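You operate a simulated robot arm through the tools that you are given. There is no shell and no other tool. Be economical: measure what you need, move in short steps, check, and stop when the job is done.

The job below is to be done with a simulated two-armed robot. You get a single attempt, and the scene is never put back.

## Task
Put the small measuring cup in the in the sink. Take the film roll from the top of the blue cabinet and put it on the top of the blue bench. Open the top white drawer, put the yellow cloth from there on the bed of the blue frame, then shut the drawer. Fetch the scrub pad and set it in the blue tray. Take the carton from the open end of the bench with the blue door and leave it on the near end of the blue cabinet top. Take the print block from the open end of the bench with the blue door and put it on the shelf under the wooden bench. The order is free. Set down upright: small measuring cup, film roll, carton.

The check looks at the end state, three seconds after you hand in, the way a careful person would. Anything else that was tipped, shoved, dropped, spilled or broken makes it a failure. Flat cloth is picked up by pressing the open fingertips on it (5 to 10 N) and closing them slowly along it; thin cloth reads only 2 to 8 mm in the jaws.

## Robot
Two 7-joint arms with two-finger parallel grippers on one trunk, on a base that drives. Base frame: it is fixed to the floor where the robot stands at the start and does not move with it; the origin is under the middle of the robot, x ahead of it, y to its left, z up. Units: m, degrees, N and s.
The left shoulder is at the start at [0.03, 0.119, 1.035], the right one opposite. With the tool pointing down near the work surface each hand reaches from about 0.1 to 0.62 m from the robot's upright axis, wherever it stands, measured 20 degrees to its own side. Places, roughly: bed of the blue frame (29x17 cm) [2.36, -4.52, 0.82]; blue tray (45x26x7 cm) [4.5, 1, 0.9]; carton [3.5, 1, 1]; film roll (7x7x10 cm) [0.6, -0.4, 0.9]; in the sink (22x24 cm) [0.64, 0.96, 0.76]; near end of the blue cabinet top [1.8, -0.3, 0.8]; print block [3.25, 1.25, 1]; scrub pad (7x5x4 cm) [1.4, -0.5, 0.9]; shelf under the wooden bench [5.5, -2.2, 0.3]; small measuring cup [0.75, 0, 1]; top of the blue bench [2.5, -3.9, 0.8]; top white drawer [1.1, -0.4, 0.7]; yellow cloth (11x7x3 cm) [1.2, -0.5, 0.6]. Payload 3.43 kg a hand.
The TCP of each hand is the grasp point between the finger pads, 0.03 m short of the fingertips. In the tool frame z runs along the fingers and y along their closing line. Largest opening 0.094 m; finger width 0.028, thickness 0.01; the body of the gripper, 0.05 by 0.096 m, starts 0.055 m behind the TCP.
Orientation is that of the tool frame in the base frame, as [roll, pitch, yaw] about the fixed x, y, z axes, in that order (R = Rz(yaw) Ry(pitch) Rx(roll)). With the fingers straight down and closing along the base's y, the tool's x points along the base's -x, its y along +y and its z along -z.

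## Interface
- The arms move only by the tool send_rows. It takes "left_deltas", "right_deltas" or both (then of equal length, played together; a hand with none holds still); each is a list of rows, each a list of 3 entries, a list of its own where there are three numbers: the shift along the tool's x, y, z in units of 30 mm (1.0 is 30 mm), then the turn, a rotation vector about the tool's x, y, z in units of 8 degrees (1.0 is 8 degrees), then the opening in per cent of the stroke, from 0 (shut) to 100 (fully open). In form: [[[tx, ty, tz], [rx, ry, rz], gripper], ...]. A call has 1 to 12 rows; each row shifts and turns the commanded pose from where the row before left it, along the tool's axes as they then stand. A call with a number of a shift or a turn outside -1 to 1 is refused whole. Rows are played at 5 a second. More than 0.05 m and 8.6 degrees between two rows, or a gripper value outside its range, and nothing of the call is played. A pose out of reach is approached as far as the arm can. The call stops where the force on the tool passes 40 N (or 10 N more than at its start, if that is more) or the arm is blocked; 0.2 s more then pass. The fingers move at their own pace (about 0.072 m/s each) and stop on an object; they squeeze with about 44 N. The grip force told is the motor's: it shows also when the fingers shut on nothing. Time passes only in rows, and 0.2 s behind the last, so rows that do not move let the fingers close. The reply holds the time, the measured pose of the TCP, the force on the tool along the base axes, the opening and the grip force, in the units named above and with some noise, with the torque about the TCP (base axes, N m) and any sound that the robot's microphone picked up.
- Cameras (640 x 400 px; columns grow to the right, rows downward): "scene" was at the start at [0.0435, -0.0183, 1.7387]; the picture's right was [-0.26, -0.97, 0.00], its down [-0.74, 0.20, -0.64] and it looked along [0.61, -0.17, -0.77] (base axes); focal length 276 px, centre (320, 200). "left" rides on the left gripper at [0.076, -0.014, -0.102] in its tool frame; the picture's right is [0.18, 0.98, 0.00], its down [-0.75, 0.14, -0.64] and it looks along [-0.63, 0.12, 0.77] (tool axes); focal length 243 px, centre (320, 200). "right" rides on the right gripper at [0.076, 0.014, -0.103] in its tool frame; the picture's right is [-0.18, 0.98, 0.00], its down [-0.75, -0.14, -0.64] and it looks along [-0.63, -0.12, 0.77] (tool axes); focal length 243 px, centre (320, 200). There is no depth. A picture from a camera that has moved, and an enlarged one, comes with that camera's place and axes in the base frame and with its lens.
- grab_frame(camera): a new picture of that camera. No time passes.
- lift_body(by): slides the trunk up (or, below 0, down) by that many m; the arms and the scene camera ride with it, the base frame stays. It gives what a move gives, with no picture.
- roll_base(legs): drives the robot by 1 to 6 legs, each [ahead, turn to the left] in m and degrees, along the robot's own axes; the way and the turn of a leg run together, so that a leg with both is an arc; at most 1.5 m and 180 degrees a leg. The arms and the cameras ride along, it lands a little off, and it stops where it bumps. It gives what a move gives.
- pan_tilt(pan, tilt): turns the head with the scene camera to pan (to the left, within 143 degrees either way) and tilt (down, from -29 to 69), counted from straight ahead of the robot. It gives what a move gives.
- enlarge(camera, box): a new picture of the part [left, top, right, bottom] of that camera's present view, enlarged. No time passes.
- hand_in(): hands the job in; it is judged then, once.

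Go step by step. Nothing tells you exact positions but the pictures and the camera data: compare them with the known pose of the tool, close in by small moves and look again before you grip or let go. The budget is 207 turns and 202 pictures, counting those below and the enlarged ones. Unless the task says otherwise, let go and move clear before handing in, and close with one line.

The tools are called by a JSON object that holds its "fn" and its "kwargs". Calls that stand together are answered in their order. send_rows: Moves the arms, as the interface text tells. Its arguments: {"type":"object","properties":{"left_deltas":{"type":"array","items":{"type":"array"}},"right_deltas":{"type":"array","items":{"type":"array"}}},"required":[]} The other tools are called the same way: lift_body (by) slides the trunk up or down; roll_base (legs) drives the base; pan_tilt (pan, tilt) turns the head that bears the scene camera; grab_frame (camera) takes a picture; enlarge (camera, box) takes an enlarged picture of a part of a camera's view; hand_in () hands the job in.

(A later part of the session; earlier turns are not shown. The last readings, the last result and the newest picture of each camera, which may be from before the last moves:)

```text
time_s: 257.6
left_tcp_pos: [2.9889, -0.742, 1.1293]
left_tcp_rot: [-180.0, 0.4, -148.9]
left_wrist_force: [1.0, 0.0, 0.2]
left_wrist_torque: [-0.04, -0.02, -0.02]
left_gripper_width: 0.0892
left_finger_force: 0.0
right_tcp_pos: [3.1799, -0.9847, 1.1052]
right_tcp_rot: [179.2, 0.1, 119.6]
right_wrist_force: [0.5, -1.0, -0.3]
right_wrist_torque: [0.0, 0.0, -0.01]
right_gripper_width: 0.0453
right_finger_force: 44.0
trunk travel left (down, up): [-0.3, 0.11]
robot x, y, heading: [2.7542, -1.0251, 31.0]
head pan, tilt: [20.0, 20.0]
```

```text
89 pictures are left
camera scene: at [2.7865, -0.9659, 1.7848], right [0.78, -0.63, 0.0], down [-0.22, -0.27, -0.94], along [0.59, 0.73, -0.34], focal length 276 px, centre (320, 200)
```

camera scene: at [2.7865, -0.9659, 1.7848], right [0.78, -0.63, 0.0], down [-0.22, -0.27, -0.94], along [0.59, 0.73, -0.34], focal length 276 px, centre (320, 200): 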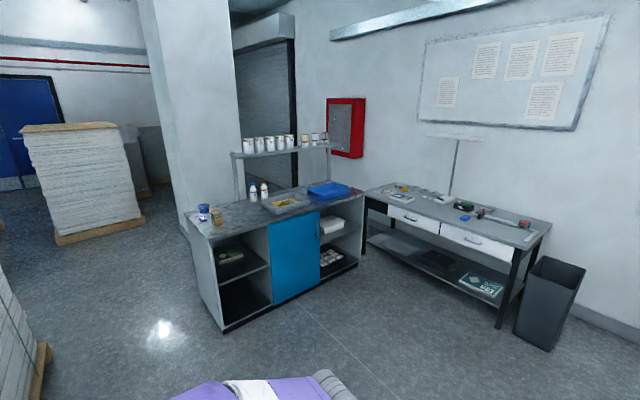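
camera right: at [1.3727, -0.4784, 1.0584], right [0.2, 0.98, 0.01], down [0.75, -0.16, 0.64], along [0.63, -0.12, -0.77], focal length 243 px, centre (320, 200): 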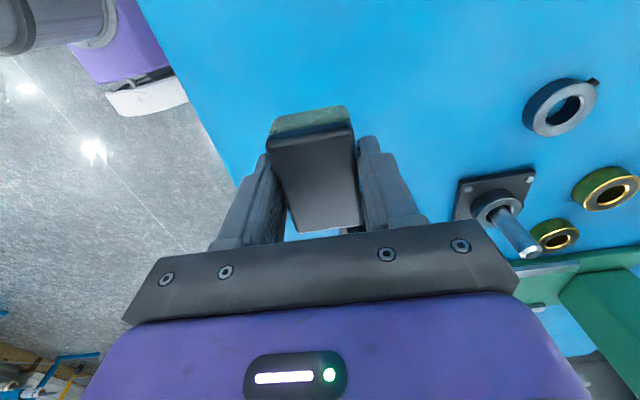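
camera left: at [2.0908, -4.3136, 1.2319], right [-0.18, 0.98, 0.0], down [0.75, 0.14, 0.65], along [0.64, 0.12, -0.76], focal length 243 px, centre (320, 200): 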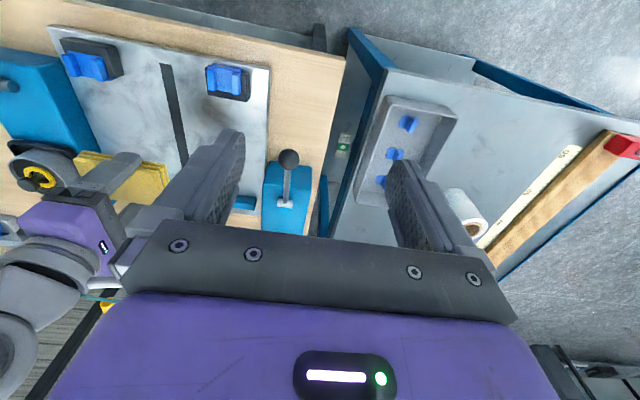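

{"fn": "enlarge", "kwargs": {"camera": "scene", "box": [180, 160, 380, 330]}}

{"fn": "enlarge", "kwargs": {"camera": "scene", "box": [185, 175, 265, 245]}}

```text
2.35 times, centred on (280, 245) of scene
camera zoom: at [2.7865, -0.9659, 1.7848], right [0.78, -0.63, 0.0], down [-0.22, -0.27, -0.94], along [0.59, 0.73, -0.34], focal length 650 px, centre (414, 94)
```

zoom: 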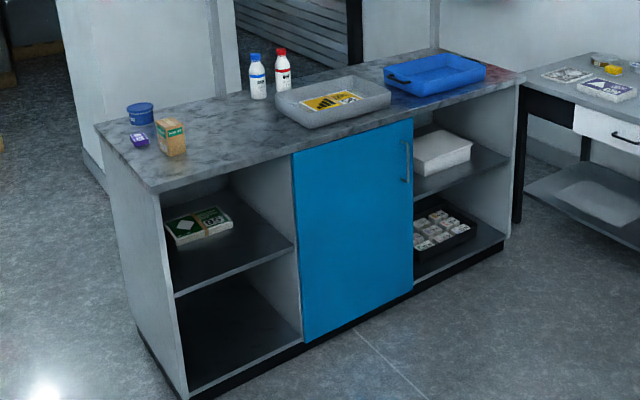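

```text
5.71 times, centred on (225, 210) of scene
camera zoom: at [2.7865, -0.9659, 1.7848], right [0.78, -0.63, 0.0], down [-0.22, -0.27, -0.94], along [0.59, 0.73, -0.34], focal length 1579 px, centre (863, 143)
```

zoom: 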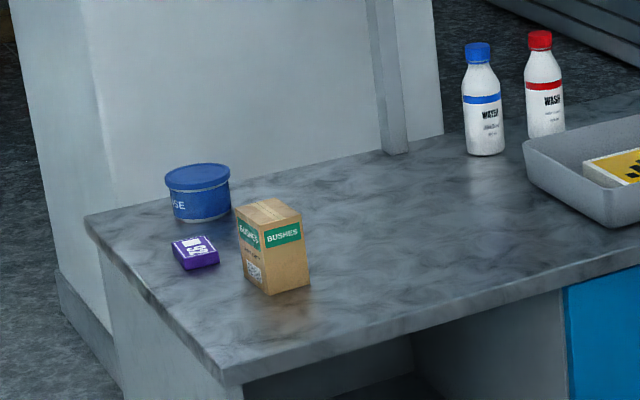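

The bench holds the carton (near [3.37,0.98]), the purple print block ([3.31,1.13]) and the blue tray ([4.48,0.99]). I drive to the tray first.

{"fn": "roll_base", "kwargs": {"legs": [[0, 5.5], [1.0, 0], [1.0, 0], [0, 53.5]]}}

{"fn": "pan_tilt", "kwargs": {"pan": 0, "tilt": 40}}

{"fn": "grab_frame", "kwargs": {"camera": "scene"}}

```text
time_s: 270.4
left_tcp_pos: [4.245, 0.5125, 1.1303]
left_tcp_rot: [180.0, 0.4, -90.3]
left_wrist_force: [-0.4, -0.4, 1.1]
left_wrist_torque: [-0.02, -0.05, 0.02]
left_gripper_width: 0.0895
left_finger_force: 0.1
right_tcp_pos: [4.5516, 0.5475, 1.106]
right_tcp_rot: [179.2, 0.2, 178.3]
right_wrist_force: [-0.3, -0.7, -0.3]
right_wrist_torque: [-0.04, 0.01, 0.01]
right_gripper_width: 0.0455
right_finger_force: 43.6
trunk travel left (down, up): [-0.3, 0.11]
robot x, y, heading: [4.3638, 0.1634, 89.7]
head pan, tilt: [20.0, 20.0]
```

```text
time_s: 271.3
left_tcp_pos: [4.245, 0.5111, 1.1294]
left_tcp_rot: [179.9, 0.4, -90.3]
left_wrist_force: [-0.5, 0.6, 0.5]
left_wrist_torque: [0.02, 0.02, 0.01]
left_gripper_width: 0.0892
left_finger_force: 0.1
right_tcp_pos: [4.5511, 0.55, 1.1051]
right_tcp_rot: [179.2, 0.1, 178.3]
right_wrist_force: [0.3, 0.0, 0.2]
right_wrist_torque: [0.02, -0.01, -0.01]
right_gripper_width: 0.0454
right_finger_force: 43.5
trunk travel left (down, up): [-0.3, 0.11]
robot x, y, heading: [4.3609, 0.1646, 89.6]
head pan, tilt: [0.0, 40.0]
```

```text
86 pictures are left
camera scene: at [4.3644, 0.2202, 1.7536], right [1.0, -0.01, 0.0], down [0.0, -0.64, -0.77], along [0.0, 0.77, -0.64], focal length 276 px, centre (320, 200)
```

scene: 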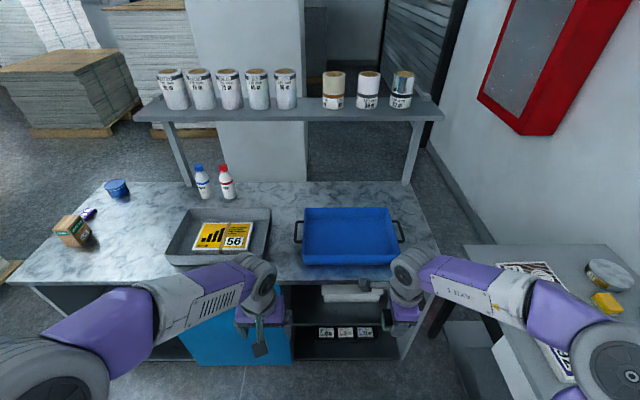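

{"fn": "roll_base", "kwargs": {"legs": [[0.29, 0]]}}

{"fn": "send_rows", "kwargs": {"right_deltas": [[[0.3, 0.9, 0], [0, 0, 0], 10], [[0.3, 0.9, 0], [0, 0, 0], 10], [[0.3, 0.9, 0], [0, 0, 0], 10], [[0.3, 0.9, 0], [0, 0, 0], 10], [[0.3, 0.9, 0], [0, 0, 0], 10]]}}

{"fn": "grab_frame", "kwargs": {"camera": "scene"}}

{"fn": "grab_frame", "kwargs": {"camera": "right"}}

```text
time_s: 273.2
left_tcp_pos: [4.2425, 0.7968, 1.1292]
left_tcp_rot: [-180.0, 0.3, -89.7]
left_wrist_force: [-0.1, -0.6, 0.5]
left_wrist_torque: [-0.01, -0.02, -0.03]
left_gripper_width: 0.0891
left_finger_force: 0.1
right_tcp_pos: [4.5472, 0.8394, 1.1063]
right_tcp_rot: [179.3, 0.3, 178.9]
right_wrist_force: [0.3, 0.0, -1.2]
right_wrist_torque: [-0.05, 0.0, 0.01]
right_gripper_width: 0.0454
right_finger_force: 43.6
trunk travel left (down, up): [-0.3, 0.11]
robot x, y, heading: [4.3676, 0.4528, 90.4]
head pan, tilt: [0.0, 40.0]
```

```text
time_s: 274.4
left_tcp_pos: [4.2418, 0.7971, 1.1296]
left_tcp_rot: [-179.9, 0.4, -89.7]
left_wrist_force: [1.0, -0.5, 0.2]
left_wrist_torque: [-0.01, -0.02, 0.04]
left_gripper_width: 0.0892
left_finger_force: 0.1
right_tcp_pos: [4.5072, 0.9764, 1.1053]
right_tcp_rot: [179.3, 0.2, 178.9]
right_wrist_force: [-0.4, 0.1, 0.1]
right_wrist_torque: [-0.04, 0.02, 0.0]
right_gripper_width: 0.0453
right_finger_force: 44.2
trunk travel left (down, up): [-0.3, 0.11]
robot x, y, heading: [4.3693, 0.4497, 90.2]
head pan, tilt: [0.0, 40.0]
```

```text
85 pictures are left
camera scene: at [4.3638, 0.5088, 1.7535], right [1.0, 0.0, 0.0], down [0.0, -0.64, -0.77], along [0.0, 0.77, -0.64], focal length 276 px, centre (320, 200)
```

scene: 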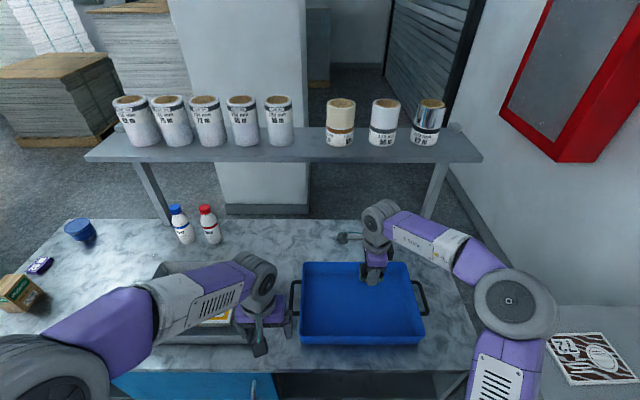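

```text
84 pictures are left
camera right: at [4.4316, 0.9919, 1.2074], right [0.2, 0.98, 0.01], down [0.75, -0.16, 0.64], along [0.63, -0.12, -0.77], focal length 243 px, centre (320, 200)
```

right: 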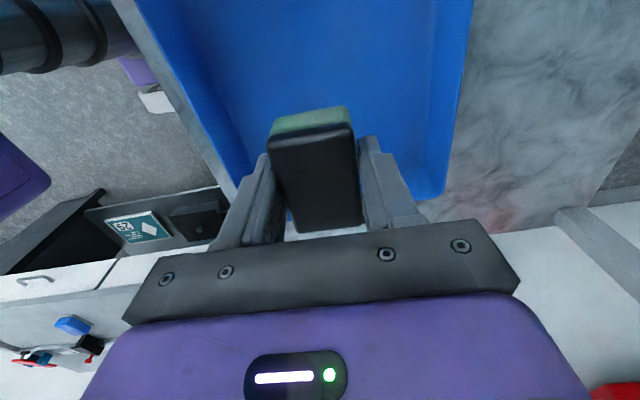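

{"fn": "send_rows", "kwargs": {"right_deltas": [[[1, 0.4, 0], [0, 0, 0], 10], [[0, 0, 1], [0, 0, 0], 10], [[0, 0, 1], [0, 0, 0], 10], [[0, 0, 1], [0, 0, 0], 10], [[0, 0, 1], [0, 0, 0], 10]]}}

{"fn": "enlarge", "kwargs": {"camera": "scene", "box": [280, 180, 460, 360]}}

{"fn": "grab_frame", "kwargs": {"camera": "right"}}

```text
time_s: 275.6
left_tcp_pos: [4.2416, 0.7973, 1.1302]
left_tcp_rot: [180.0, 0.4, -89.7]
left_wrist_force: [0.0, -0.6, -0.2]
left_wrist_torque: [-0.02, 0.02, -0.03]
left_gripper_width: 0.0893
left_finger_force: 0.0
right_tcp_pos: [4.4778, 0.9883, 0.9871]
right_tcp_rot: [179.3, 0.3, 178.9]
right_wrist_force: [0.0, 0.7, 0.1]
right_wrist_torque: [0.01, -0.01, 0.0]
right_gripper_width: 0.0454
right_finger_force: 44.5
trunk travel left (down, up): [-0.3, 0.11]
robot x, y, heading: [4.3654, 0.4545, 90.2]
head pan, tilt: [0.0, 40.0]
```

```text
2.22 times, centred on (370, 270) of scene
camera zoom: at [4.3644, 0.5083, 1.7535], right [1.0, 0.0, 0.0], down [0.0, -0.64, -0.77], along [0.0, 0.77, -0.64], focal length 614 px, centre (209, 44)
```

zoom: 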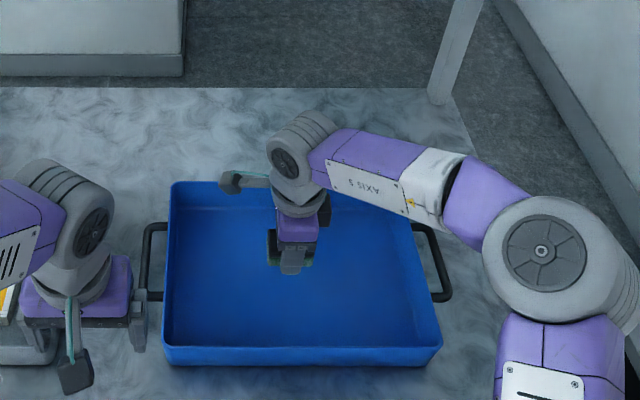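

```text
82 pictures are left
camera right: at [4.402, 1.0048, 1.089], right [0.2, 0.98, 0.01], down [0.75, -0.16, 0.64], along [0.63, -0.12, -0.77], focal length 243 px, centre (320, 200)
```

right: 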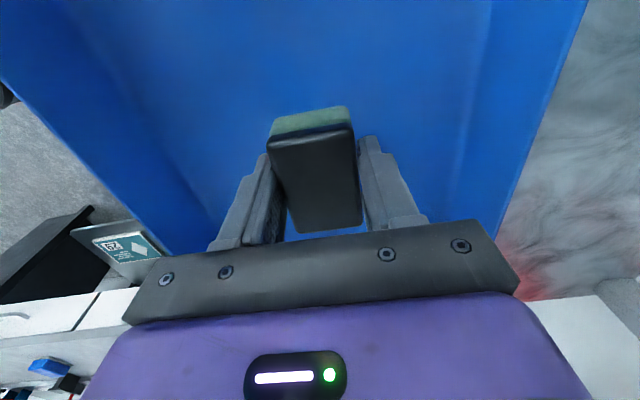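

{"fn": "send_rows", "kwargs": {"right_deltas": [[[0, -0.3, 0.5], [0, 0, 0], 10], [[0, 0, 0.3], [0, 0, 0], 10], [[0, 0, 0.2], [0, 0, 0], 10], [[0, 0, 0.1], [0, 0, 0], 10], [[0, 0, 0], [0, 0, 0], 10]]}}

{"fn": "send_rows", "kwargs": {"right_deltas": [[[0, 0, 0.15], [0, 0, 0], 10], [[0, 0, 0.15], [0, 0, 0], 10], [[0, 0, 0.15], [0, 0, 0], 10], [[0, 0, 0.1], [0, 0, 0], 10], [[0, 0, 0.1], [0, 0, 0], 10], [[0, 0, 0], [0, 0, 0], 10]]}}

{"fn": "grab_frame", "kwargs": {"camera": "right"}}

```text
time_s: 276.9
left_tcp_pos: [4.2408, 0.7977, 1.1285]
left_tcp_rot: [180.0, 0.5, -89.6]
left_wrist_force: [-0.1, -0.4, -0.2]
left_wrist_torque: [-0.01, 0.0, 0.0]
left_gripper_width: 0.0891
left_finger_force: 0.1
right_tcp_pos: [4.4762, 0.9805, 0.9538]
right_tcp_rot: [179.4, 0.2, 178.9]
right_wrist_force: [0.2, 0.6, -1.0]
right_wrist_torque: [-0.04, 0.02, 0.02]
right_gripper_width: 0.0452
right_finger_force: 44.4
trunk travel left (down, up): [-0.3, 0.11]
robot x, y, heading: [4.362, 0.456, 90.4]
head pan, tilt: [0.0, 40.0]
```

```text
time_s: 278.2
left_tcp_pos: [4.2421, 0.7967, 1.1295]
left_tcp_rot: [179.9, 0.5, -89.6]
left_wrist_force: [0.4, -0.1, 0.3]
left_wrist_torque: [-0.01, 0.03, 0.01]
left_gripper_width: 0.0892
left_finger_force: 0.1
right_tcp_pos: [4.476, 0.9786, 0.9364]
right_tcp_rot: [179.0, 0.1, 178.9]
right_wrist_force: [0.0, -2.0, 12.6]
right_wrist_torque: [-0.29, -0.1, 0.03]
right_gripper_width: 0.0454
right_finger_force: 43.9
trunk travel left (down, up): [-0.3, 0.11]
robot x, y, heading: [4.3652, 0.4522, 90.1]
head pan, tilt: [0.0, 40.0]
```

```text
81 pictures are left
camera right: at [4.4004, 0.995, 1.0381], right [0.2, 0.98, 0.02], down [0.75, -0.17, 0.64], along [0.63, -0.12, -0.77], focal length 243 px, centre (320, 200)
```

right: 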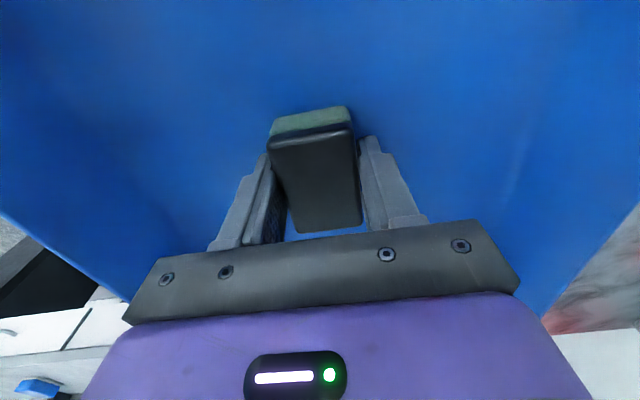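

Contact at 12 N on the tray floor. I release and rise.

{"fn": "send_rows", "kwargs": {"right_deltas": [[[0, 0, 0], [0, 0, 0], 40], [[0, 0, 0], [0, 0, 0], 65], [[0, 0, 0], [0, 0, 0], 70], [[0, 0, -0.5], [0, 0, 0], 70], [[0, 0, -1], [0, 0, 0], 70], [[0, 0, -1], [0, 0, 0], 70], [[0, 0, -1], [0, 0, 0], 70], [[0, 0, -1], [0, 0, 0], 70], [[0, -0.5, -1], [0, 0, 0], 70], [[0, -1, -0.5], [0, 0, 0], 70], [[0, -1, 0], [0, 0, 0], 70], [[0, -1, 0], [0, 0, 0], 70]]}}

{"fn": "enlarge", "kwargs": {"camera": "scene", "box": [280, 180, 460, 360]}}

```text
time_s: 280.9
left_tcp_pos: [4.2407, 0.7958, 1.1295]
left_tcp_rot: [-179.9, 0.6, -89.8]
left_wrist_force: [-0.4, -0.5, 0.0]
left_wrist_torque: [0.04, 0.01, 0.03]
left_gripper_width: 0.0891
left_finger_force: 0.1
right_tcp_pos: [4.4728, 0.8698, 1.1154]
right_tcp_rot: [179.2, 0.1, 178.8]
right_wrist_force: [-0.4, -0.5, -0.3]
right_wrist_torque: [0.05, -0.02, 0.01]
right_gripper_width: 0.0659
right_finger_force: 0.1
trunk travel left (down, up): [-0.3, 0.11]
robot x, y, heading: [4.3643, 0.4536, 90.2]
head pan, tilt: [0.0, 40.0]
```

```text
2.22 times, centred on (370, 270) of scene
camera zoom: at [4.3642, 0.5062, 1.7536], right [1.0, 0.0, 0.0], down [0.0, -0.64, -0.77], along [0.0, 0.77, -0.64], focal length 614 px, centre (209, 44)
```

zoom: 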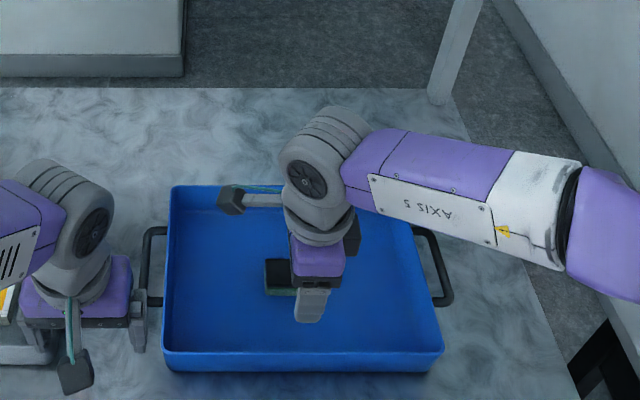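

The pad lies in the tray. I now back out and drive to the bench's open left end, looking at the gap there.

{"fn": "roll_base", "kwargs": {"legs": [[-0.45, 0], [0, 90], [1.0, 0], [0.53, 0], [0, -90]]}}

{"fn": "pan_tilt", "kwargs": {"pan": 0, "tilt": 30}}

{"fn": "grab_frame", "kwargs": {"camera": "scene"}}

```text
time_s: 298.6
left_tcp_pos: [2.7335, 0.3789, 1.1303]
left_tcp_rot: [-179.9, 0.5, -91.2]
left_wrist_force: [0.0, -0.9, 0.3]
left_wrist_torque: [0.0, 0.01, 0.0]
left_gripper_width: 0.0893
left_finger_force: 0.0
right_tcp_pos: [2.9657, 0.4469, 1.1137]
right_tcp_rot: [179.2, 0.2, 177.4]
right_wrist_force: [0.0, -0.1, 0.2]
right_wrist_torque: [0.01, 0.04, 0.0]
right_gripper_width: 0.0659
right_finger_force: 0.0
trunk travel left (down, up): [-0.3, 0.11]
robot x, y, heading: [2.8466, 0.0301, 88.8]
head pan, tilt: [0.0, 40.0]
```

```text
time_s: 299.3
left_tcp_pos: [2.7328, 0.3791, 1.1287]
left_tcp_rot: [179.9, 0.6, -91.2]
left_wrist_force: [-0.3, -0.6, -1.0]
left_wrist_torque: [0.0, -0.02, 0.0]
left_gripper_width: 0.0894
left_finger_force: 0.0
right_tcp_pos: [2.9642, 0.447, 1.1129]
right_tcp_rot: [179.3, 0.2, 177.4]
right_wrist_force: [-0.6, -1.2, 0.4]
right_wrist_torque: [-0.01, -0.01, -0.01]
right_gripper_width: 0.0658
right_finger_force: 0.0
trunk travel left (down, up): [-0.3, 0.11]
robot x, y, heading: [2.8465, 0.0247, 88.6]
head pan, tilt: [0.0, 30.0]
```

```text
79 pictures are left
camera scene: at [2.8471, 0.0913, 1.7688], right [1.0, -0.02, 0.0], down [-0.01, -0.5, -0.87], along [0.02, 0.87, -0.5], focal length 276 px, centre (320, 200)
```

scene: 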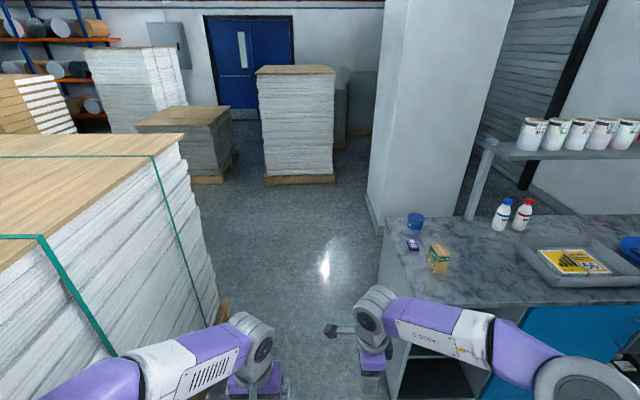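

The gap beside the bench is wide enough. I drive in and face the bench's open end.

{"fn": "roll_base", "kwargs": {"legs": [[1.02, 0], [0, -88.6]]}}

{"fn": "pan_tilt", "kwargs": {"pan": 0, "tilt": 50}}

{"fn": "grab_frame", "kwargs": {"camera": "scene"}}

{"fn": "grab_frame", "kwargs": {"camera": "right"}}

{"fn": "grab_frame", "kwargs": {"camera": "left"}}

```text
time_s: 308.4
left_tcp_pos: [3.2152, 1.1792, 1.1301]
left_tcp_rot: [-179.9, 0.5, 179.7]
left_wrist_force: [-0.3, -0.9, 0.2]
left_wrist_torque: [0.02, 0.03, 0.01]
left_gripper_width: 0.0894
left_finger_force: 0.2
right_tcp_pos: [3.2861, 0.9477, 1.1144]
right_tcp_rot: [179.2, 0.1, 88.3]
right_wrist_force: [0.6, 0.2, 0.5]
right_wrist_torque: [0.02, 0.0, -0.02]
right_gripper_width: 0.066
right_finger_force: 0.1
trunk travel left (down, up): [-0.3, 0.11]
robot x, y, heading: [2.8695, 1.0618, -0.5]
head pan, tilt: [0.0, 30.0]
```

```text
time_s: 309.3
left_tcp_pos: [3.2156, 1.1787, 1.1298]
left_tcp_rot: [179.9, 0.4, 179.6]
left_wrist_force: [-0.3, 0.7, -0.1]
left_wrist_torque: [-0.01, 0.02, -0.01]
left_gripper_width: 0.0893
left_finger_force: 0.0
right_tcp_pos: [3.2858, 0.9477, 1.1146]
right_tcp_rot: [179.2, 0.1, 88.3]
right_wrist_force: [0.1, 0.0, -0.3]
right_wrist_torque: [0.02, 0.0, -0.04]
right_gripper_width: 0.0658
right_finger_force: 0.1
trunk travel left (down, up): [-0.3, 0.11]
robot x, y, heading: [2.8672, 1.0585, -0.2]
head pan, tilt: [0.0, 50.0]
```

```text
78 pictures are left
camera scene: at [2.9144, 1.0613, 1.7394], right [-0.01, -1.0, 0.0], down [-0.77, 0.01, -0.64], along [0.64, 0.0, -0.77], focal length 276 px, centre (320, 200)
```

scene: 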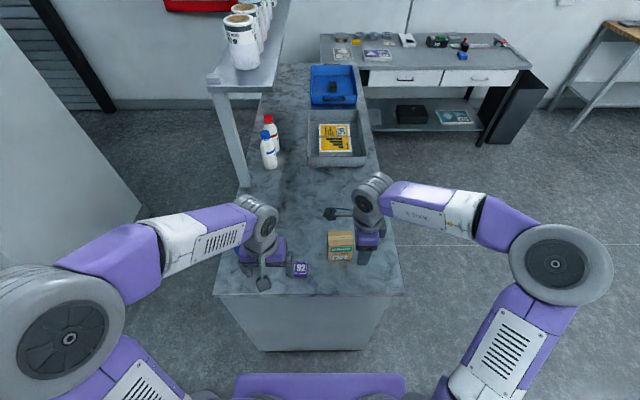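

```text
77 pictures are left
camera right: at [3.3028, 1.0252, 1.2164], right [0.98, -0.21, 0.01], down [-0.17, -0.75, 0.64], along [-0.13, -0.63, -0.77], focal length 243 px, centre (320, 200)
```

right: 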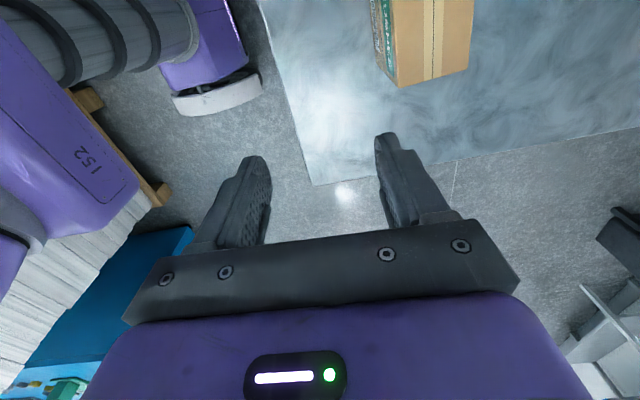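

```text
76 pictures are left
camera left: at [3.1393, 1.1646, 1.232], right [-0.18, 0.98, 0.0], down [0.75, 0.14, 0.65], along [0.64, 0.12, -0.76], focal length 243 px, centre (320, 200)
```

left: 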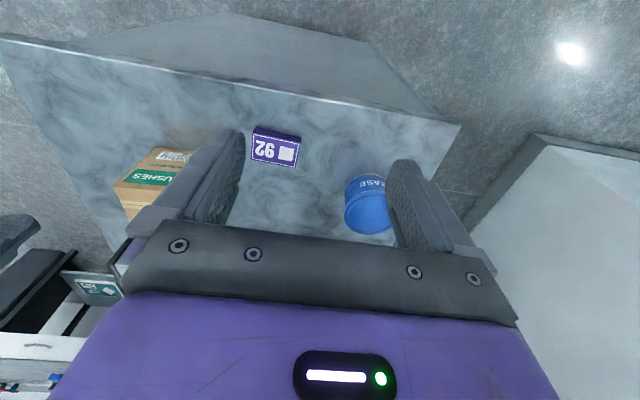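

{"fn": "enlarge", "kwargs": {"camera": "left", "box": [100, 100, 400, 250]}}

{"fn": "enlarge", "kwargs": {"camera": "scene", "box": [260, 210, 400, 300]}}

```text
2.13 times, centred on (250, 175) of left
camera zoom: at [3.1393, 1.1646, 1.232], right [-0.18, 0.98, 0.0], down [0.75, 0.14, 0.65], along [0.64, 0.12, -0.76], focal length 518 px, centre (469, 253)
```

zoom: 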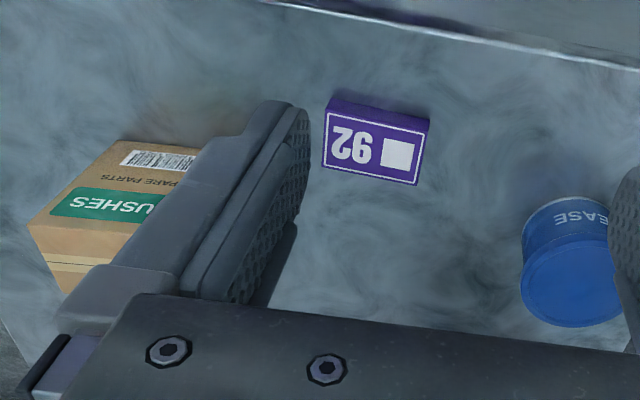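

```text
4.44 times, centred on (330, 255) of scene
camera zoom: at [2.9144, 1.0613, 1.7394], right [-0.01, -1.0, 0.0], down [-0.77, 0.01, -0.64], along [0.64, 0.0, -0.77], focal length 1228 px, centre (276, -44)
```

zoom: 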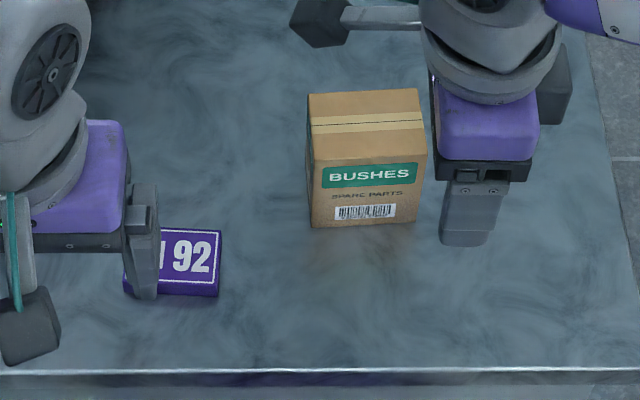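

The carton (about 5.5×8.4 cm, 10 cm tall) centres near [3.377,1.0]; the block near [3.317,1.133]. I move the left hand away and bring the right hand above the carton.

{"fn": "send_rows", "kwargs": {"left_deltas": [[[0.5, 0.6, -1], [0, 0, 0], 95], [[0.5, 0.6, -1], [0, 0, 0], 95], [[0.5, 0.6, -0.5], [0, 0, 0], 95], [[0.5, 0, 0], [0, 0, 0], 95]], "right_deltas": [[[0.45, 0.76, -0.3], [0, 0, 0], 90], [[0.45, 0.76, 0], [0, 0, 0], 90], [[0.45, 0.76, 0], [0, 0, 0], 90], [[0.45, 0.76, 0], [0, 0, 0], 90]]}}

{"fn": "grab_frame", "kwargs": {"camera": "right"}}

{"fn": "enlarge", "kwargs": {"camera": "scene", "box": [260, 180, 420, 300]}}

```text
time_s: 310.3
left_tcp_pos: [3.1547, 1.2323, 1.2043]
left_tcp_rot: [-179.9, 0.4, 179.7]
left_wrist_force: [1.1, 0.9, 0.1]
left_wrist_torque: [0.03, 0.0, 0.01]
left_gripper_width: 0.0893
left_finger_force: 0.0
right_tcp_pos: [3.3791, 0.9992, 1.1234]
right_tcp_rot: [179.2, 0.3, 88.2]
right_wrist_force: [-0.5, -0.3, 0.9]
right_wrist_torque: [-0.02, 0.04, 0.0]
right_gripper_width: 0.0845
right_finger_force: 0.0
trunk travel left (down, up): [-0.3, 0.11]
robot x, y, heading: [2.868, 1.0607, -0.3]
head pan, tilt: [0.0, 50.0]
```

```text
73 pictures are left
camera right: at [3.3949, 1.0767, 1.2259], right [0.98, -0.21, 0.01], down [-0.17, -0.75, 0.64], along [-0.13, -0.63, -0.77], focal length 243 px, centre (320, 200)
```

right: 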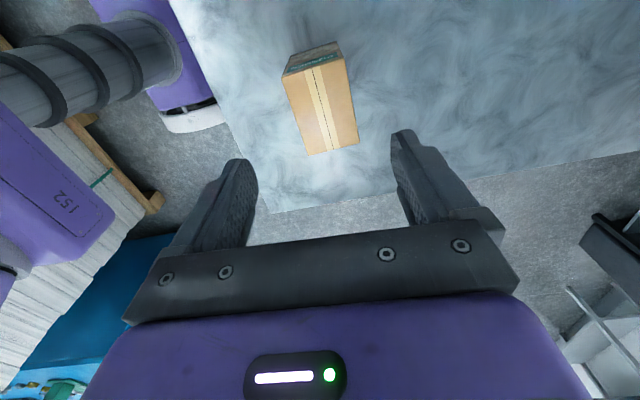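

```text
3.33 times, centred on (340, 240) of scene
camera zoom: at [2.915, 1.0617, 1.7393], right [-0.01, -1.0, 0.0], down [-0.77, 0.01, -0.64], along [0.64, 0.0, -0.77], focal length 921 px, centre (253, 67)
```

zoom: 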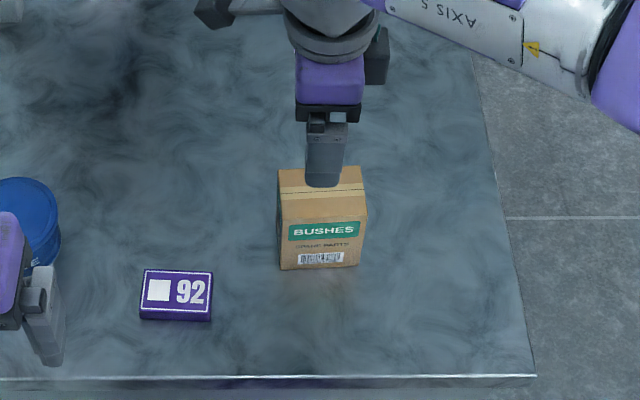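

{"fn": "send_rows", "kwargs": {"right_deltas": [[[0, 0, 1], [0, 0, 0], 90], [[0, 0.1, 1], [0, 0, 0], 90], [[0, 0, 1], [0, 0, 0], 90], [[0, 0, 1], [0, 0, 0], 90], [[0, 0, 1], [0, 0, 0], 90], [[0, 0, 0.2], [0, 0, 0], 90]]}}

{"fn": "grab_frame", "kwargs": {"camera": "right"}}

```text
time_s: 311.7
left_tcp_pos: [3.1552, 1.233, 1.204]
left_tcp_rot: [-180.0, 0.6, 179.7]
left_wrist_force: [0.4, -0.2, -0.6]
left_wrist_torque: [0.0, -0.02, -0.01]
left_gripper_width: 0.0894
left_finger_force: 0.1
right_tcp_pos: [3.3837, 0.9994, 0.9684]
right_tcp_rot: [179.2, 0.2, 88.4]
right_wrist_force: [0.3, -0.6, -0.6]
right_wrist_torque: [0.0, -0.01, -0.01]
right_gripper_width: 0.0846
right_finger_force: 0.1
trunk travel left (down, up): [-0.3, 0.11]
robot x, y, heading: [2.8652, 1.0593, -0.6]
head pan, tilt: [0.0, 50.0]
```

```text
71 pictures are left
camera right: at [3.3999, 1.0758, 1.0706], right [0.98, -0.21, 0.01], down [-0.17, -0.75, 0.64], along [-0.13, -0.63, -0.77], focal length 243 px, centre (320, 200)
```

right: 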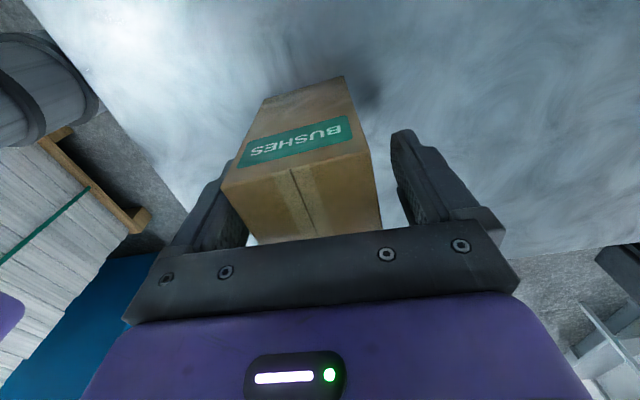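

{"fn": "send_rows", "kwargs": {"right_deltas": [[[0, -0.25, 0], [0, 0, 0], 85], [[0, 0, 0.15], [0, 0, 0], 75], [[0, 0, 0], [0, 0, 0], 65], [[0, 0, 0], [0, 0, 0], 55], [[0, 0, 0], [0, 0, 0], 45], [[0, 0, 0], [0, 0, 0], 30], [[0, 0, 0], [0, 0, 0], 15], [[0, 0, -0.5], [0, 0, 0], 15], [[0, 0, -1], [0, 0, 0], 15], [[0, 0, -1], [0, 0, 0], 15]]}}

{"fn": "grab_frame", "kwargs": {"camera": "right"}}

```text
time_s: 313.9
left_tcp_pos: [3.1541, 1.2334, 1.2037]
left_tcp_rot: [-180.0, 0.5, 179.7]
left_wrist_force: [0.4, -0.5, -0.3]
left_wrist_torque: [-0.01, -0.01, 0.01]
left_gripper_width: 0.0894
left_finger_force: 0.1
right_tcp_pos: [3.3758, 0.9986, 1.0395]
right_tcp_rot: [179.3, 0.2, 88.3]
right_wrist_force: [0.0, 0.9, -3.1]
right_wrist_torque: [0.01, -0.01, -0.06]
right_gripper_width: 0.0615
right_finger_force: 43.9
trunk travel left (down, up): [-0.3, 0.11]
robot x, y, heading: [2.8666, 1.0558, -0.6]
head pan, tilt: [0.0, 50.0]
```

```text
70 pictures are left
camera right: at [3.3917, 1.0754, 1.1416], right [0.98, -0.21, 0.01], down [-0.17, -0.75, 0.64], along [-0.13, -0.63, -0.77], focal length 243 px, centre (320, 200)
```

right: 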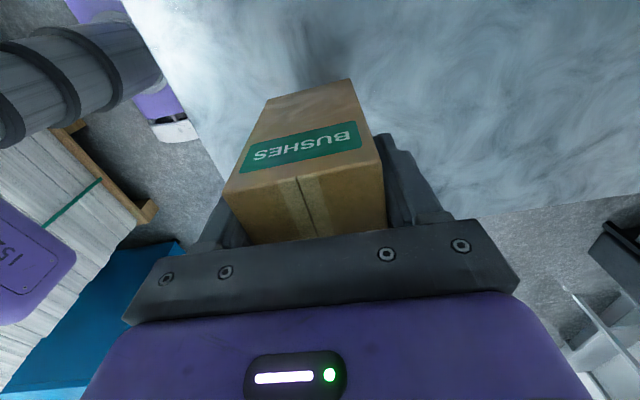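

The carton is held. I raise and retract it, lift the trunk, and tilt the left hand forward 36° for the print block so it can later slide it under the wooden bench.

{"fn": "send_rows", "kwargs": {"right_deltas": [[[0, 0, -1], [0, 0, 0], 15], [[0, 0, -1], [0, 0, 0], 15], [[-0.7, -0.5, -0.5], [0, 0, 0], 15], [[-1, -0.7, 0], [0, 0, 0], 15], [[-1, -0.7, 0], [0, 0, 0], 15], [[-1, -0.7, 0], [0, 0, 0], 15]]}}

{"fn": "lift_body", "kwargs": {"by": 0.1}}

{"fn": "send_rows", "kwargs": {"left_deltas": [[[0, -0.5, 1], [0, -0.75, 0], 95], [[0.3, -0.5, 1], [0, -0.75, 0], 95], [[0.3, -0.5, 1], [0, -0.75, 0], 95], [[0.3, -0.5, 1], [0, -0.75, 0], 95], [[0.3, -0.5, 1], [0, -0.75, 0], 95], [[0.3, -0.6, 1], [0, -0.75, 0], 95]]}}

{"fn": "grab_frame", "kwargs": {"camera": "scene"}}

{"fn": "grab_frame", "kwargs": {"camera": "left"}}

```text
time_s: 315.3
left_tcp_pos: [3.1548, 1.2319, 1.2034]
left_tcp_rot: [-179.9, 0.5, 179.7]
left_wrist_force: [1.2, 0.2, -1.4]
left_wrist_torque: [0.01, 0.01, 0.01]
left_gripper_width: 0.0892
left_finger_force: 0.1
right_tcp_pos: [3.2923, 0.8888, 1.114]
right_tcp_rot: [179.3, 0.0, 88.3]
right_wrist_force: [-0.7, 0.4, -3.3]
right_wrist_torque: [0.0, -0.01, -0.01]
right_gripper_width: 0.0612
right_finger_force: 44.2
trunk travel left (down, up): [-0.3, 0.11]
robot x, y, heading: [2.868, 1.0589, -0.6]
head pan, tilt: [0.0, 50.0]
```

```text
time_s: 316.6
left_tcp_pos: [3.155, 1.2339, 1.3042]
left_tcp_rot: [-179.9, 0.4, 179.7]
left_wrist_force: [0.1, 0.1, -0.4]
left_wrist_torque: [-0.02, 0.0, -0.01]
left_gripper_width: 0.0892
left_finger_force: 0.1
right_tcp_pos: [3.2945, 0.891, 1.2127]
right_tcp_rot: [179.3, 0.2, 88.3]
right_wrist_force: [-0.8, -0.1, -3.5]
right_wrist_torque: [0.04, 0.0, 0.01]
right_gripper_width: 0.0609
right_finger_force: 43.8
trunk travel left (down, up): [-0.4, 0.01]
robot x, y, heading: [2.8681, 1.0604, -0.3]
head pan, tilt: [0.0, 50.0]
```

```text
time_s: 318.0
left_tcp_pos: [3.2355, 1.1115, 1.1552]
left_tcp_rot: [179.9, 36.2, 179.6]
left_wrist_force: [-1.1, 0.4, 1.1]
left_wrist_torque: [0.01, 0.02, 0.0]
left_gripper_width: 0.0892
left_finger_force: 0.1
left hand out of reach, approached as far as the arm can: row 3, 4, 5, 6
right_tcp_pos: [3.2955, 0.8887, 1.2118]
right_tcp_rot: [179.3, 0.0, 88.3]
right_wrist_force: [0.1, -0.3, -4.0]
right_wrist_torque: [0.04, 0.01, -0.04]
right_gripper_width: 0.0608
right_finger_force: 44.7
trunk travel left (down, up): [-0.4, 0.01]
robot x, y, heading: [2.8684, 1.0587, -0.4]
head pan, tilt: [0.0, 50.0]
```

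```text
69 pictures are left
camera scene: at [2.917, 1.0597, 1.8392], right [-0.01, -1.0, 0.0], down [-0.77, 0.01, -0.64], along [0.64, 0.0, -0.77], focal length 276 px, centre (320, 200)
```

scene: 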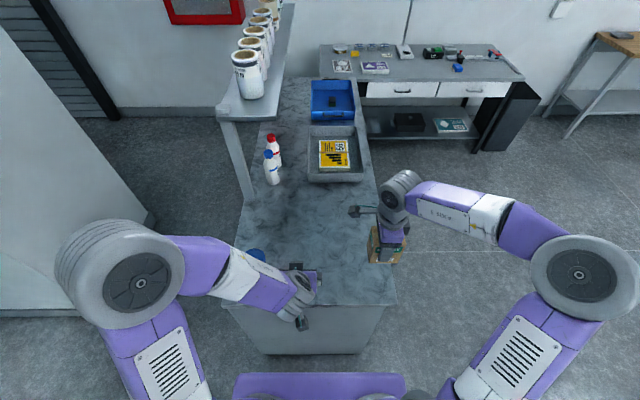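

```text
68 pictures are left
camera left: at [3.1135, 1.0979, 1.1919], right [-0.14, 0.98, -0.11], down [0.23, 0.14, 0.96], along [0.96, 0.11, -0.24], focal length 243 px, centre (320, 200)
```

left: 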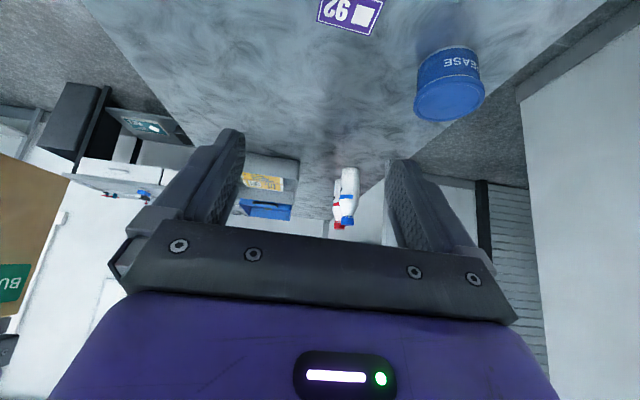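

{"fn": "send_rows", "kwargs": {"left_deltas": [[[0.53, 0.16, 0.87], [0, 0, 0], 95], [[0.53, 0.16, 0.87], [0, 0, 0], 95], [[0.53, 0.16, 0.87], [0, 0, 0], 95], [[0.53, 0.16, 0.87], [0, 0, 0], 95], [[0.53, 0.16, 0.87], [0, 0, 0], 100]]}}

{"fn": "grab_frame", "kwargs": {"camera": "left"}}

{"fn": "enlarge", "kwargs": {"camera": "scene", "box": [230, 220, 370, 340]}}

```text
time_s: 319.2
left_tcp_pos: [3.2518, 1.1387, 1.0029]
left_tcp_rot: [-179.9, 36.6, 179.9]
left_wrist_force: [-0.8, 0.3, 0.4]
left_wrist_torque: [-0.02, 0.01, -0.03]
left_gripper_width: 0.094
left_finger_force: 0.1
left hand out of reach, approached as far as the arm can: row 1
right_tcp_pos: [3.293, 0.8916, 1.2127]
right_tcp_rot: [179.3, 0.2, 88.3]
right_wrist_force: [0.1, 0.0, -3.8]
right_wrist_torque: [0.03, 0.0, -0.01]
right_gripper_width: 0.0605
right_finger_force: 44.0
trunk travel left (down, up): [-0.4, 0.01]
robot x, y, heading: [2.8696, 1.0605, -0.4]
head pan, tilt: [0.0, 50.0]
```

```text
67 pictures are left
camera left: at [3.1295, 1.1234, 1.0405], right [-0.14, 0.98, -0.11], down [0.22, 0.14, 0.96], along [0.96, 0.11, -0.24], focal length 243 px, centre (320, 200)
```

left: 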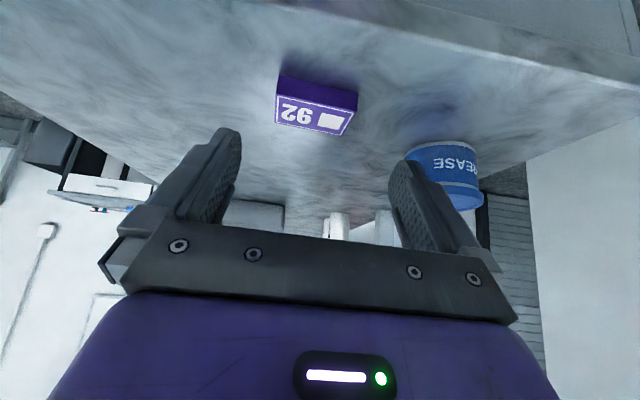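

```text
3.33 times, centred on (300, 280) of scene
camera zoom: at [2.9152, 1.0622, 1.8393], right [-0.01, -1.0, 0.0], down [-0.77, 0.0, -0.64], along [0.64, 0.0, -0.77], focal length 921 px, centre (387, -67)
```

zoom: 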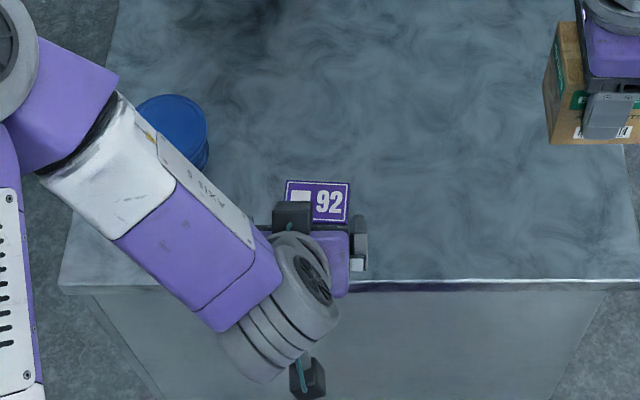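

{"fn": "send_rows", "kwargs": {"left_deltas": [[[0, 0, 0.9], [0, 0, 0], 100], [[0, 0, 0.9], [0, 0, 0], 100], [[0, 0, 0.5], [0, 0, 0], 100], [[0, 0, 0], [0, 0, 0], 100]]}}

{"fn": "grab_frame", "kwargs": {"camera": "left"}}

{"fn": "enlarge", "kwargs": {"camera": "scene", "box": [250, 230, 350, 320]}}

```text
time_s: 320.2
left_tcp_pos: [3.2933, 1.1364, 0.9468]
left_tcp_rot: [-179.9, 36.4, 179.6]
left_wrist_force: [-0.7, -1.0, 0.4]
left_wrist_torque: [0.03, 0.03, 0.0]
left_gripper_width: 0.0939
left_finger_force: 0.0
right_tcp_pos: [3.2946, 0.8906, 1.2121]
right_tcp_rot: [179.3, 0.3, 88.3]
right_wrist_force: [0.4, -0.3, -4.2]
right_wrist_torque: [0.03, 0.01, -0.03]
right_gripper_width: 0.0607
right_finger_force: 43.9
trunk travel left (down, up): [-0.4, 0.01]
robot x, y, heading: [2.8686, 1.0609, -0.3]
head pan, tilt: [0.0, 50.0]
```

```text
65 pictures are left
camera left: at [3.1712, 1.1219, 0.9846], right [-0.14, 0.98, -0.11], down [0.23, 0.14, 0.96], along [0.96, 0.11, -0.24], focal length 243 px, centre (320, 200)
```

left: 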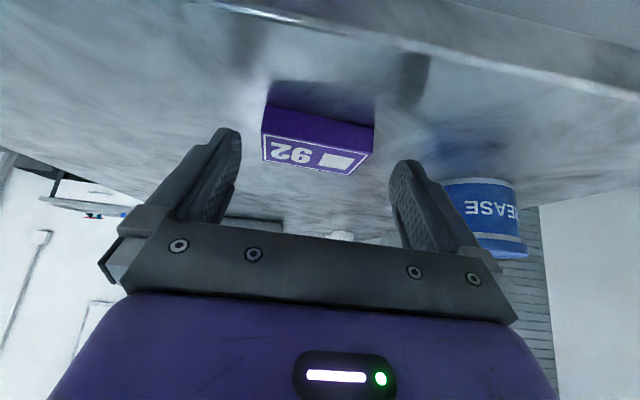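

```text
4.44 times, centred on (300, 275) of scene
camera zoom: at [2.9148, 1.0612, 1.8393], right [-0.01, -1.0, 0.0], down [-0.77, 0.01, -0.64], along [0.64, 0.0, -0.77], focal length 1228 px, centre (409, -133)
```

zoom: 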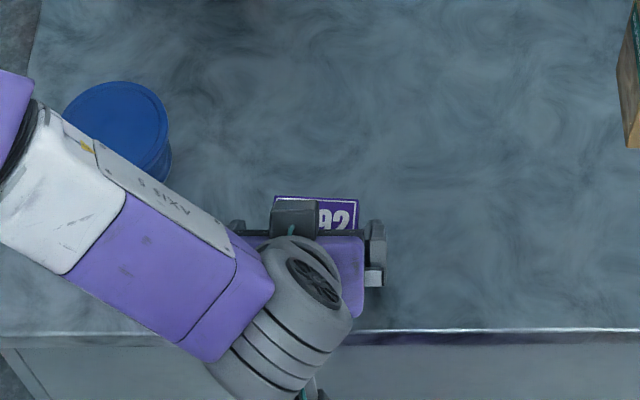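

{"fn": "send_rows", "kwargs": {"left_deltas": [[[0.2, 0, 0.27], [0, 0, 0], 100], [[0, 0, 0], [0, 0, 0], 100]]}}

{"fn": "send_rows", "kwargs": {"left_deltas": [[[0, 0, 0], [0, 0, 0], 90], [[0, 0, 0], [0, 0, 0], 80], [[0, 0, 0], [0, 0, 0], 70], [[0, 0, 0], [0, 0, 0], 60], [[0, 0, 0], [0, 0, 0], 50], [[0, 0, 0], [0, 0, 0], 30], [[0, 0, 0], [0, 0, 0], 20]]}}

{"fn": "grab_frame", "kwargs": {"camera": "left"}}

```text
time_s: 320.8
left_tcp_pos: [3.2905, 1.1351, 0.9365]
left_tcp_rot: [179.9, 36.5, 179.7]
left_wrist_force: [0.9, -0.1, 0.1]
left_wrist_torque: [0.0, -0.02, 0.02]
left_gripper_width: 0.094
left_finger_force: 0.0
right_tcp_pos: [3.2927, 0.8914, 1.2129]
right_tcp_rot: [179.3, 0.1, 88.3]
right_wrist_force: [-0.5, -0.8, -4.4]
right_wrist_torque: [0.02, 0.0, 0.02]
right_gripper_width: 0.0606
right_finger_force: 44.2
trunk travel left (down, up): [-0.4, 0.01]
robot x, y, heading: [2.8685, 1.0595, -0.4]
head pan, tilt: [0.0, 50.0]
```

```text
time_s: 322.4
left_tcp_pos: [3.2922, 1.1345, 0.9377]
left_tcp_rot: [-180.0, 36.6, 179.7]
left_wrist_force: [0.6, 0.5, 0.4]
left_wrist_torque: [0.02, 0.0, -0.04]
left_gripper_width: 0.0671
left_finger_force: 43.8
right_tcp_pos: [3.2931, 0.8915, 1.2117]
right_tcp_rot: [179.3, 0.1, 88.3]
right_wrist_force: [-0.7, 0.4, -3.8]
right_wrist_torque: [0.05, -0.01, 0.0]
right_gripper_width: 0.0603
right_finger_force: 44.2
trunk travel left (down, up): [-0.4, 0.01]
robot x, y, heading: [2.8679, 1.0609, -0.7]
head pan, tilt: [0.0, 50.0]
```

```text
63 pictures are left
camera left: at [3.1701, 1.1212, 0.9747], right [-0.14, 0.98, -0.11], down [0.23, 0.14, 0.96], along [0.96, 0.11, -0.24], focal length 243 px, centre (320, 200)
```

left: 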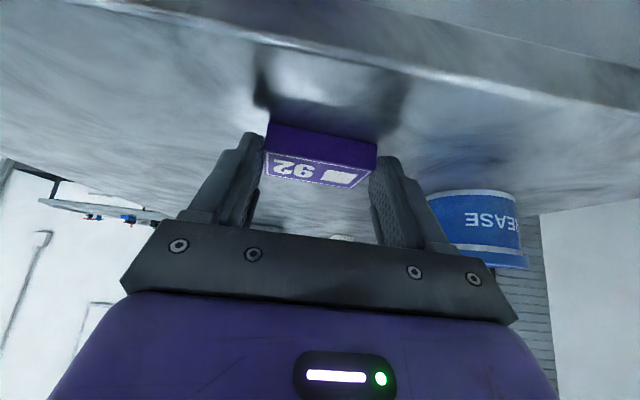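

Block gripped. I lift it straight up and draw back.

{"fn": "send_rows", "kwargs": {"left_deltas": [[[-0.3, 0, -0.4], [0, 0, 0], 20], [[-0.59, 0, -0.8], [0, 0, 0], 20], [[-0.59, 0, -0.8], [0, 0, 0], 20], [[-0.59, 0, -0.8], [0, 0, 0], 20], [[-0.3, 0, -1], [0, 0, 0], 20], [[-0.1, 0, -1], [0, 0, 0], 20], [[0, 0, -1], [0, 0, 0], 20]]}}

{"fn": "grab_frame", "kwargs": {"camera": "left"}}

{"fn": "grab_frame", "kwargs": {"camera": "scene"}}

```text
time_s: 324.0
left_tcp_pos: [3.2478, 1.133, 1.1194]
left_tcp_rot: [-180.0, 36.4, 179.7]
left_wrist_force: [0.4, 0.0, -1.2]
left_wrist_torque: [-0.01, -0.02, -0.02]
left_gripper_width: 0.0667
left_finger_force: 43.8
right_tcp_pos: [3.2933, 0.8901, 1.2129]
right_tcp_rot: [179.2, 0.2, 88.2]
right_wrist_force: [-0.2, 0.1, -4.7]
right_wrist_torque: [0.03, 0.02, 0.02]
right_gripper_width: 0.0602
right_finger_force: 43.8
trunk travel left (down, up): [-0.4, 0.01]
robot x, y, heading: [2.8662, 1.0597, -0.1]
head pan, tilt: [0.0, 50.0]
```

```text
62 pictures are left
camera left: at [3.1254, 1.1188, 1.1578], right [-0.14, 0.98, -0.11], down [0.23, 0.14, 0.96], along [0.96, 0.11, -0.24], focal length 243 px, centre (320, 200)
```

left: 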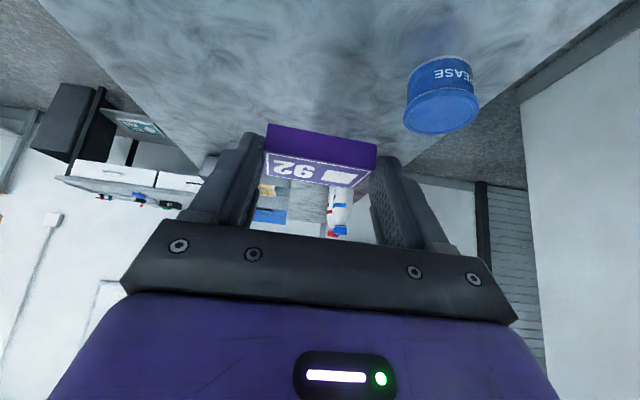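

```text
61 pictures are left
camera scene: at [2.9136, 1.0608, 1.8394], right [-0.01, -1.0, 0.0], down [-0.77, 0.01, -0.64], along [0.64, 0.0, -0.77], focal length 276 px, centre (320, 200)
```

scene: 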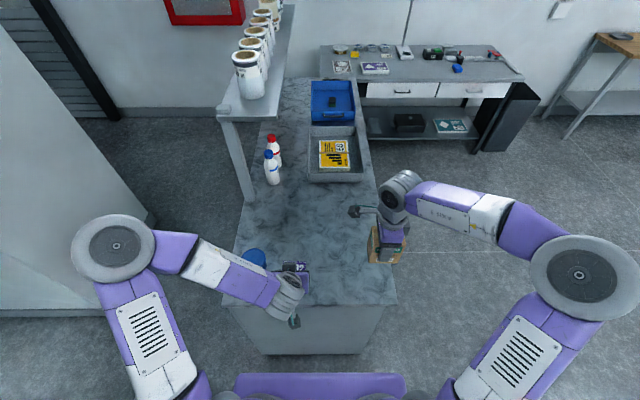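

Both items are held. I drive to the cabinet's end at x≈2.1 and look at it.

{"fn": "roll_base", "kwargs": {"legs": [[0, -90], [1.3, 0], [0, -90]]}}

{"fn": "pan_tilt", "kwargs": {"pan": 0, "tilt": 40}}

{"fn": "grab_frame", "kwargs": {"camera": "scene"}}

```text
time_s: 338.2
left_tcp_pos: [2.4775, -0.3399, 1.1186]
left_tcp_rot: [-180.0, 36.3, 1.4]
left_wrist_force: [0.1, 0.5, -0.2]
left_wrist_torque: [-0.02, -0.04, 0.01]
left_gripper_width: 0.0668
left_finger_force: 44.0
right_tcp_pos: [2.4256, -0.0992, 1.2137]
right_tcp_rot: [179.3, 0.1, -90.0]
right_wrist_force: [0.2, 0.5, -3.8]
right_wrist_torque: [-0.01, 0.01, 0.0]
right_gripper_width: 0.0602
right_finger_force: 43.4
trunk travel left (down, up): [-0.4, 0.01]
robot x, y, heading: [2.857, -0.2564, -178.6]
head pan, tilt: [0.0, 50.0]
```

```text
time_s: 338.9
left_tcp_pos: [2.4792, -0.3409, 1.1198]
left_tcp_rot: [-180.0, 36.4, 1.3]
left_wrist_force: [-0.4, -0.5, -0.7]
left_wrist_torque: [0.01, -0.02, 0.01]
left_gripper_width: 0.0667
left_finger_force: 43.7
right_tcp_pos: [2.4255, -0.0997, 1.2119]
right_tcp_rot: [179.4, 0.2, -90.1]
right_wrist_force: [-0.7, 0.2, -3.6]
right_wrist_torque: [-0.02, -0.03, -0.02]
right_gripper_width: 0.0599
right_finger_force: 43.6
trunk travel left (down, up): [-0.4, 0.01]
robot x, y, heading: [2.8538, -0.2574, -178.8]
head pan, tilt: [0.0, 40.0]
```

```text
60 pictures are left
camera scene: at [2.8003, -0.2556, 1.8534], right [-0.02, 1.0, 0.0], down [0.64, 0.01, -0.77], along [-0.77, -0.02, -0.64], focal length 276 px, centre (320, 200)
```

scene: 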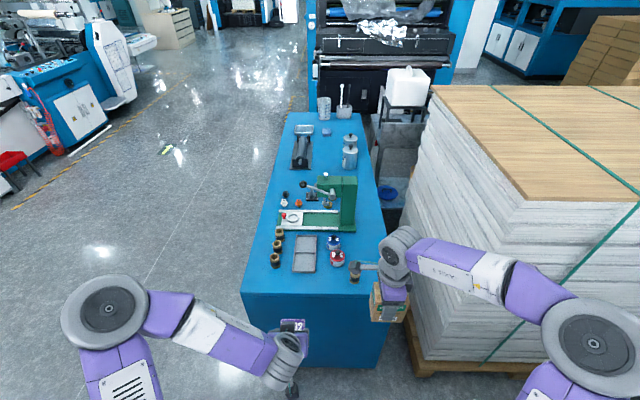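

{"fn": "enlarge", "kwargs": {"camera": "scene", "box": [230, 110, 410, 310]}}

```text
2.00 times, centred on (320, 210) of scene
camera zoom: at [2.8003, -0.2556, 1.8534], right [-0.02, 1.0, 0.0], down [0.64, 0.01, -0.77], along [-0.77, -0.02, -0.64], focal length 553 px, centre (320, 180)
```

zoom: 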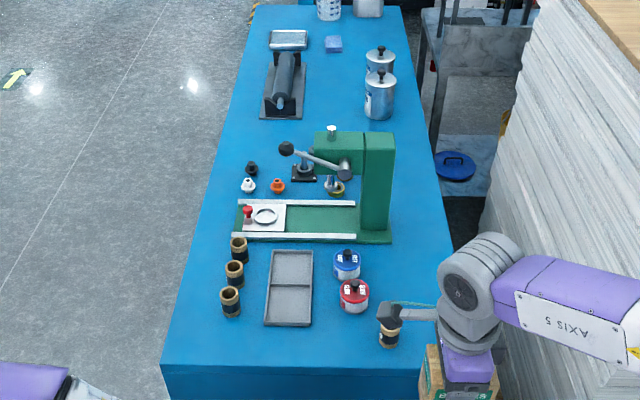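

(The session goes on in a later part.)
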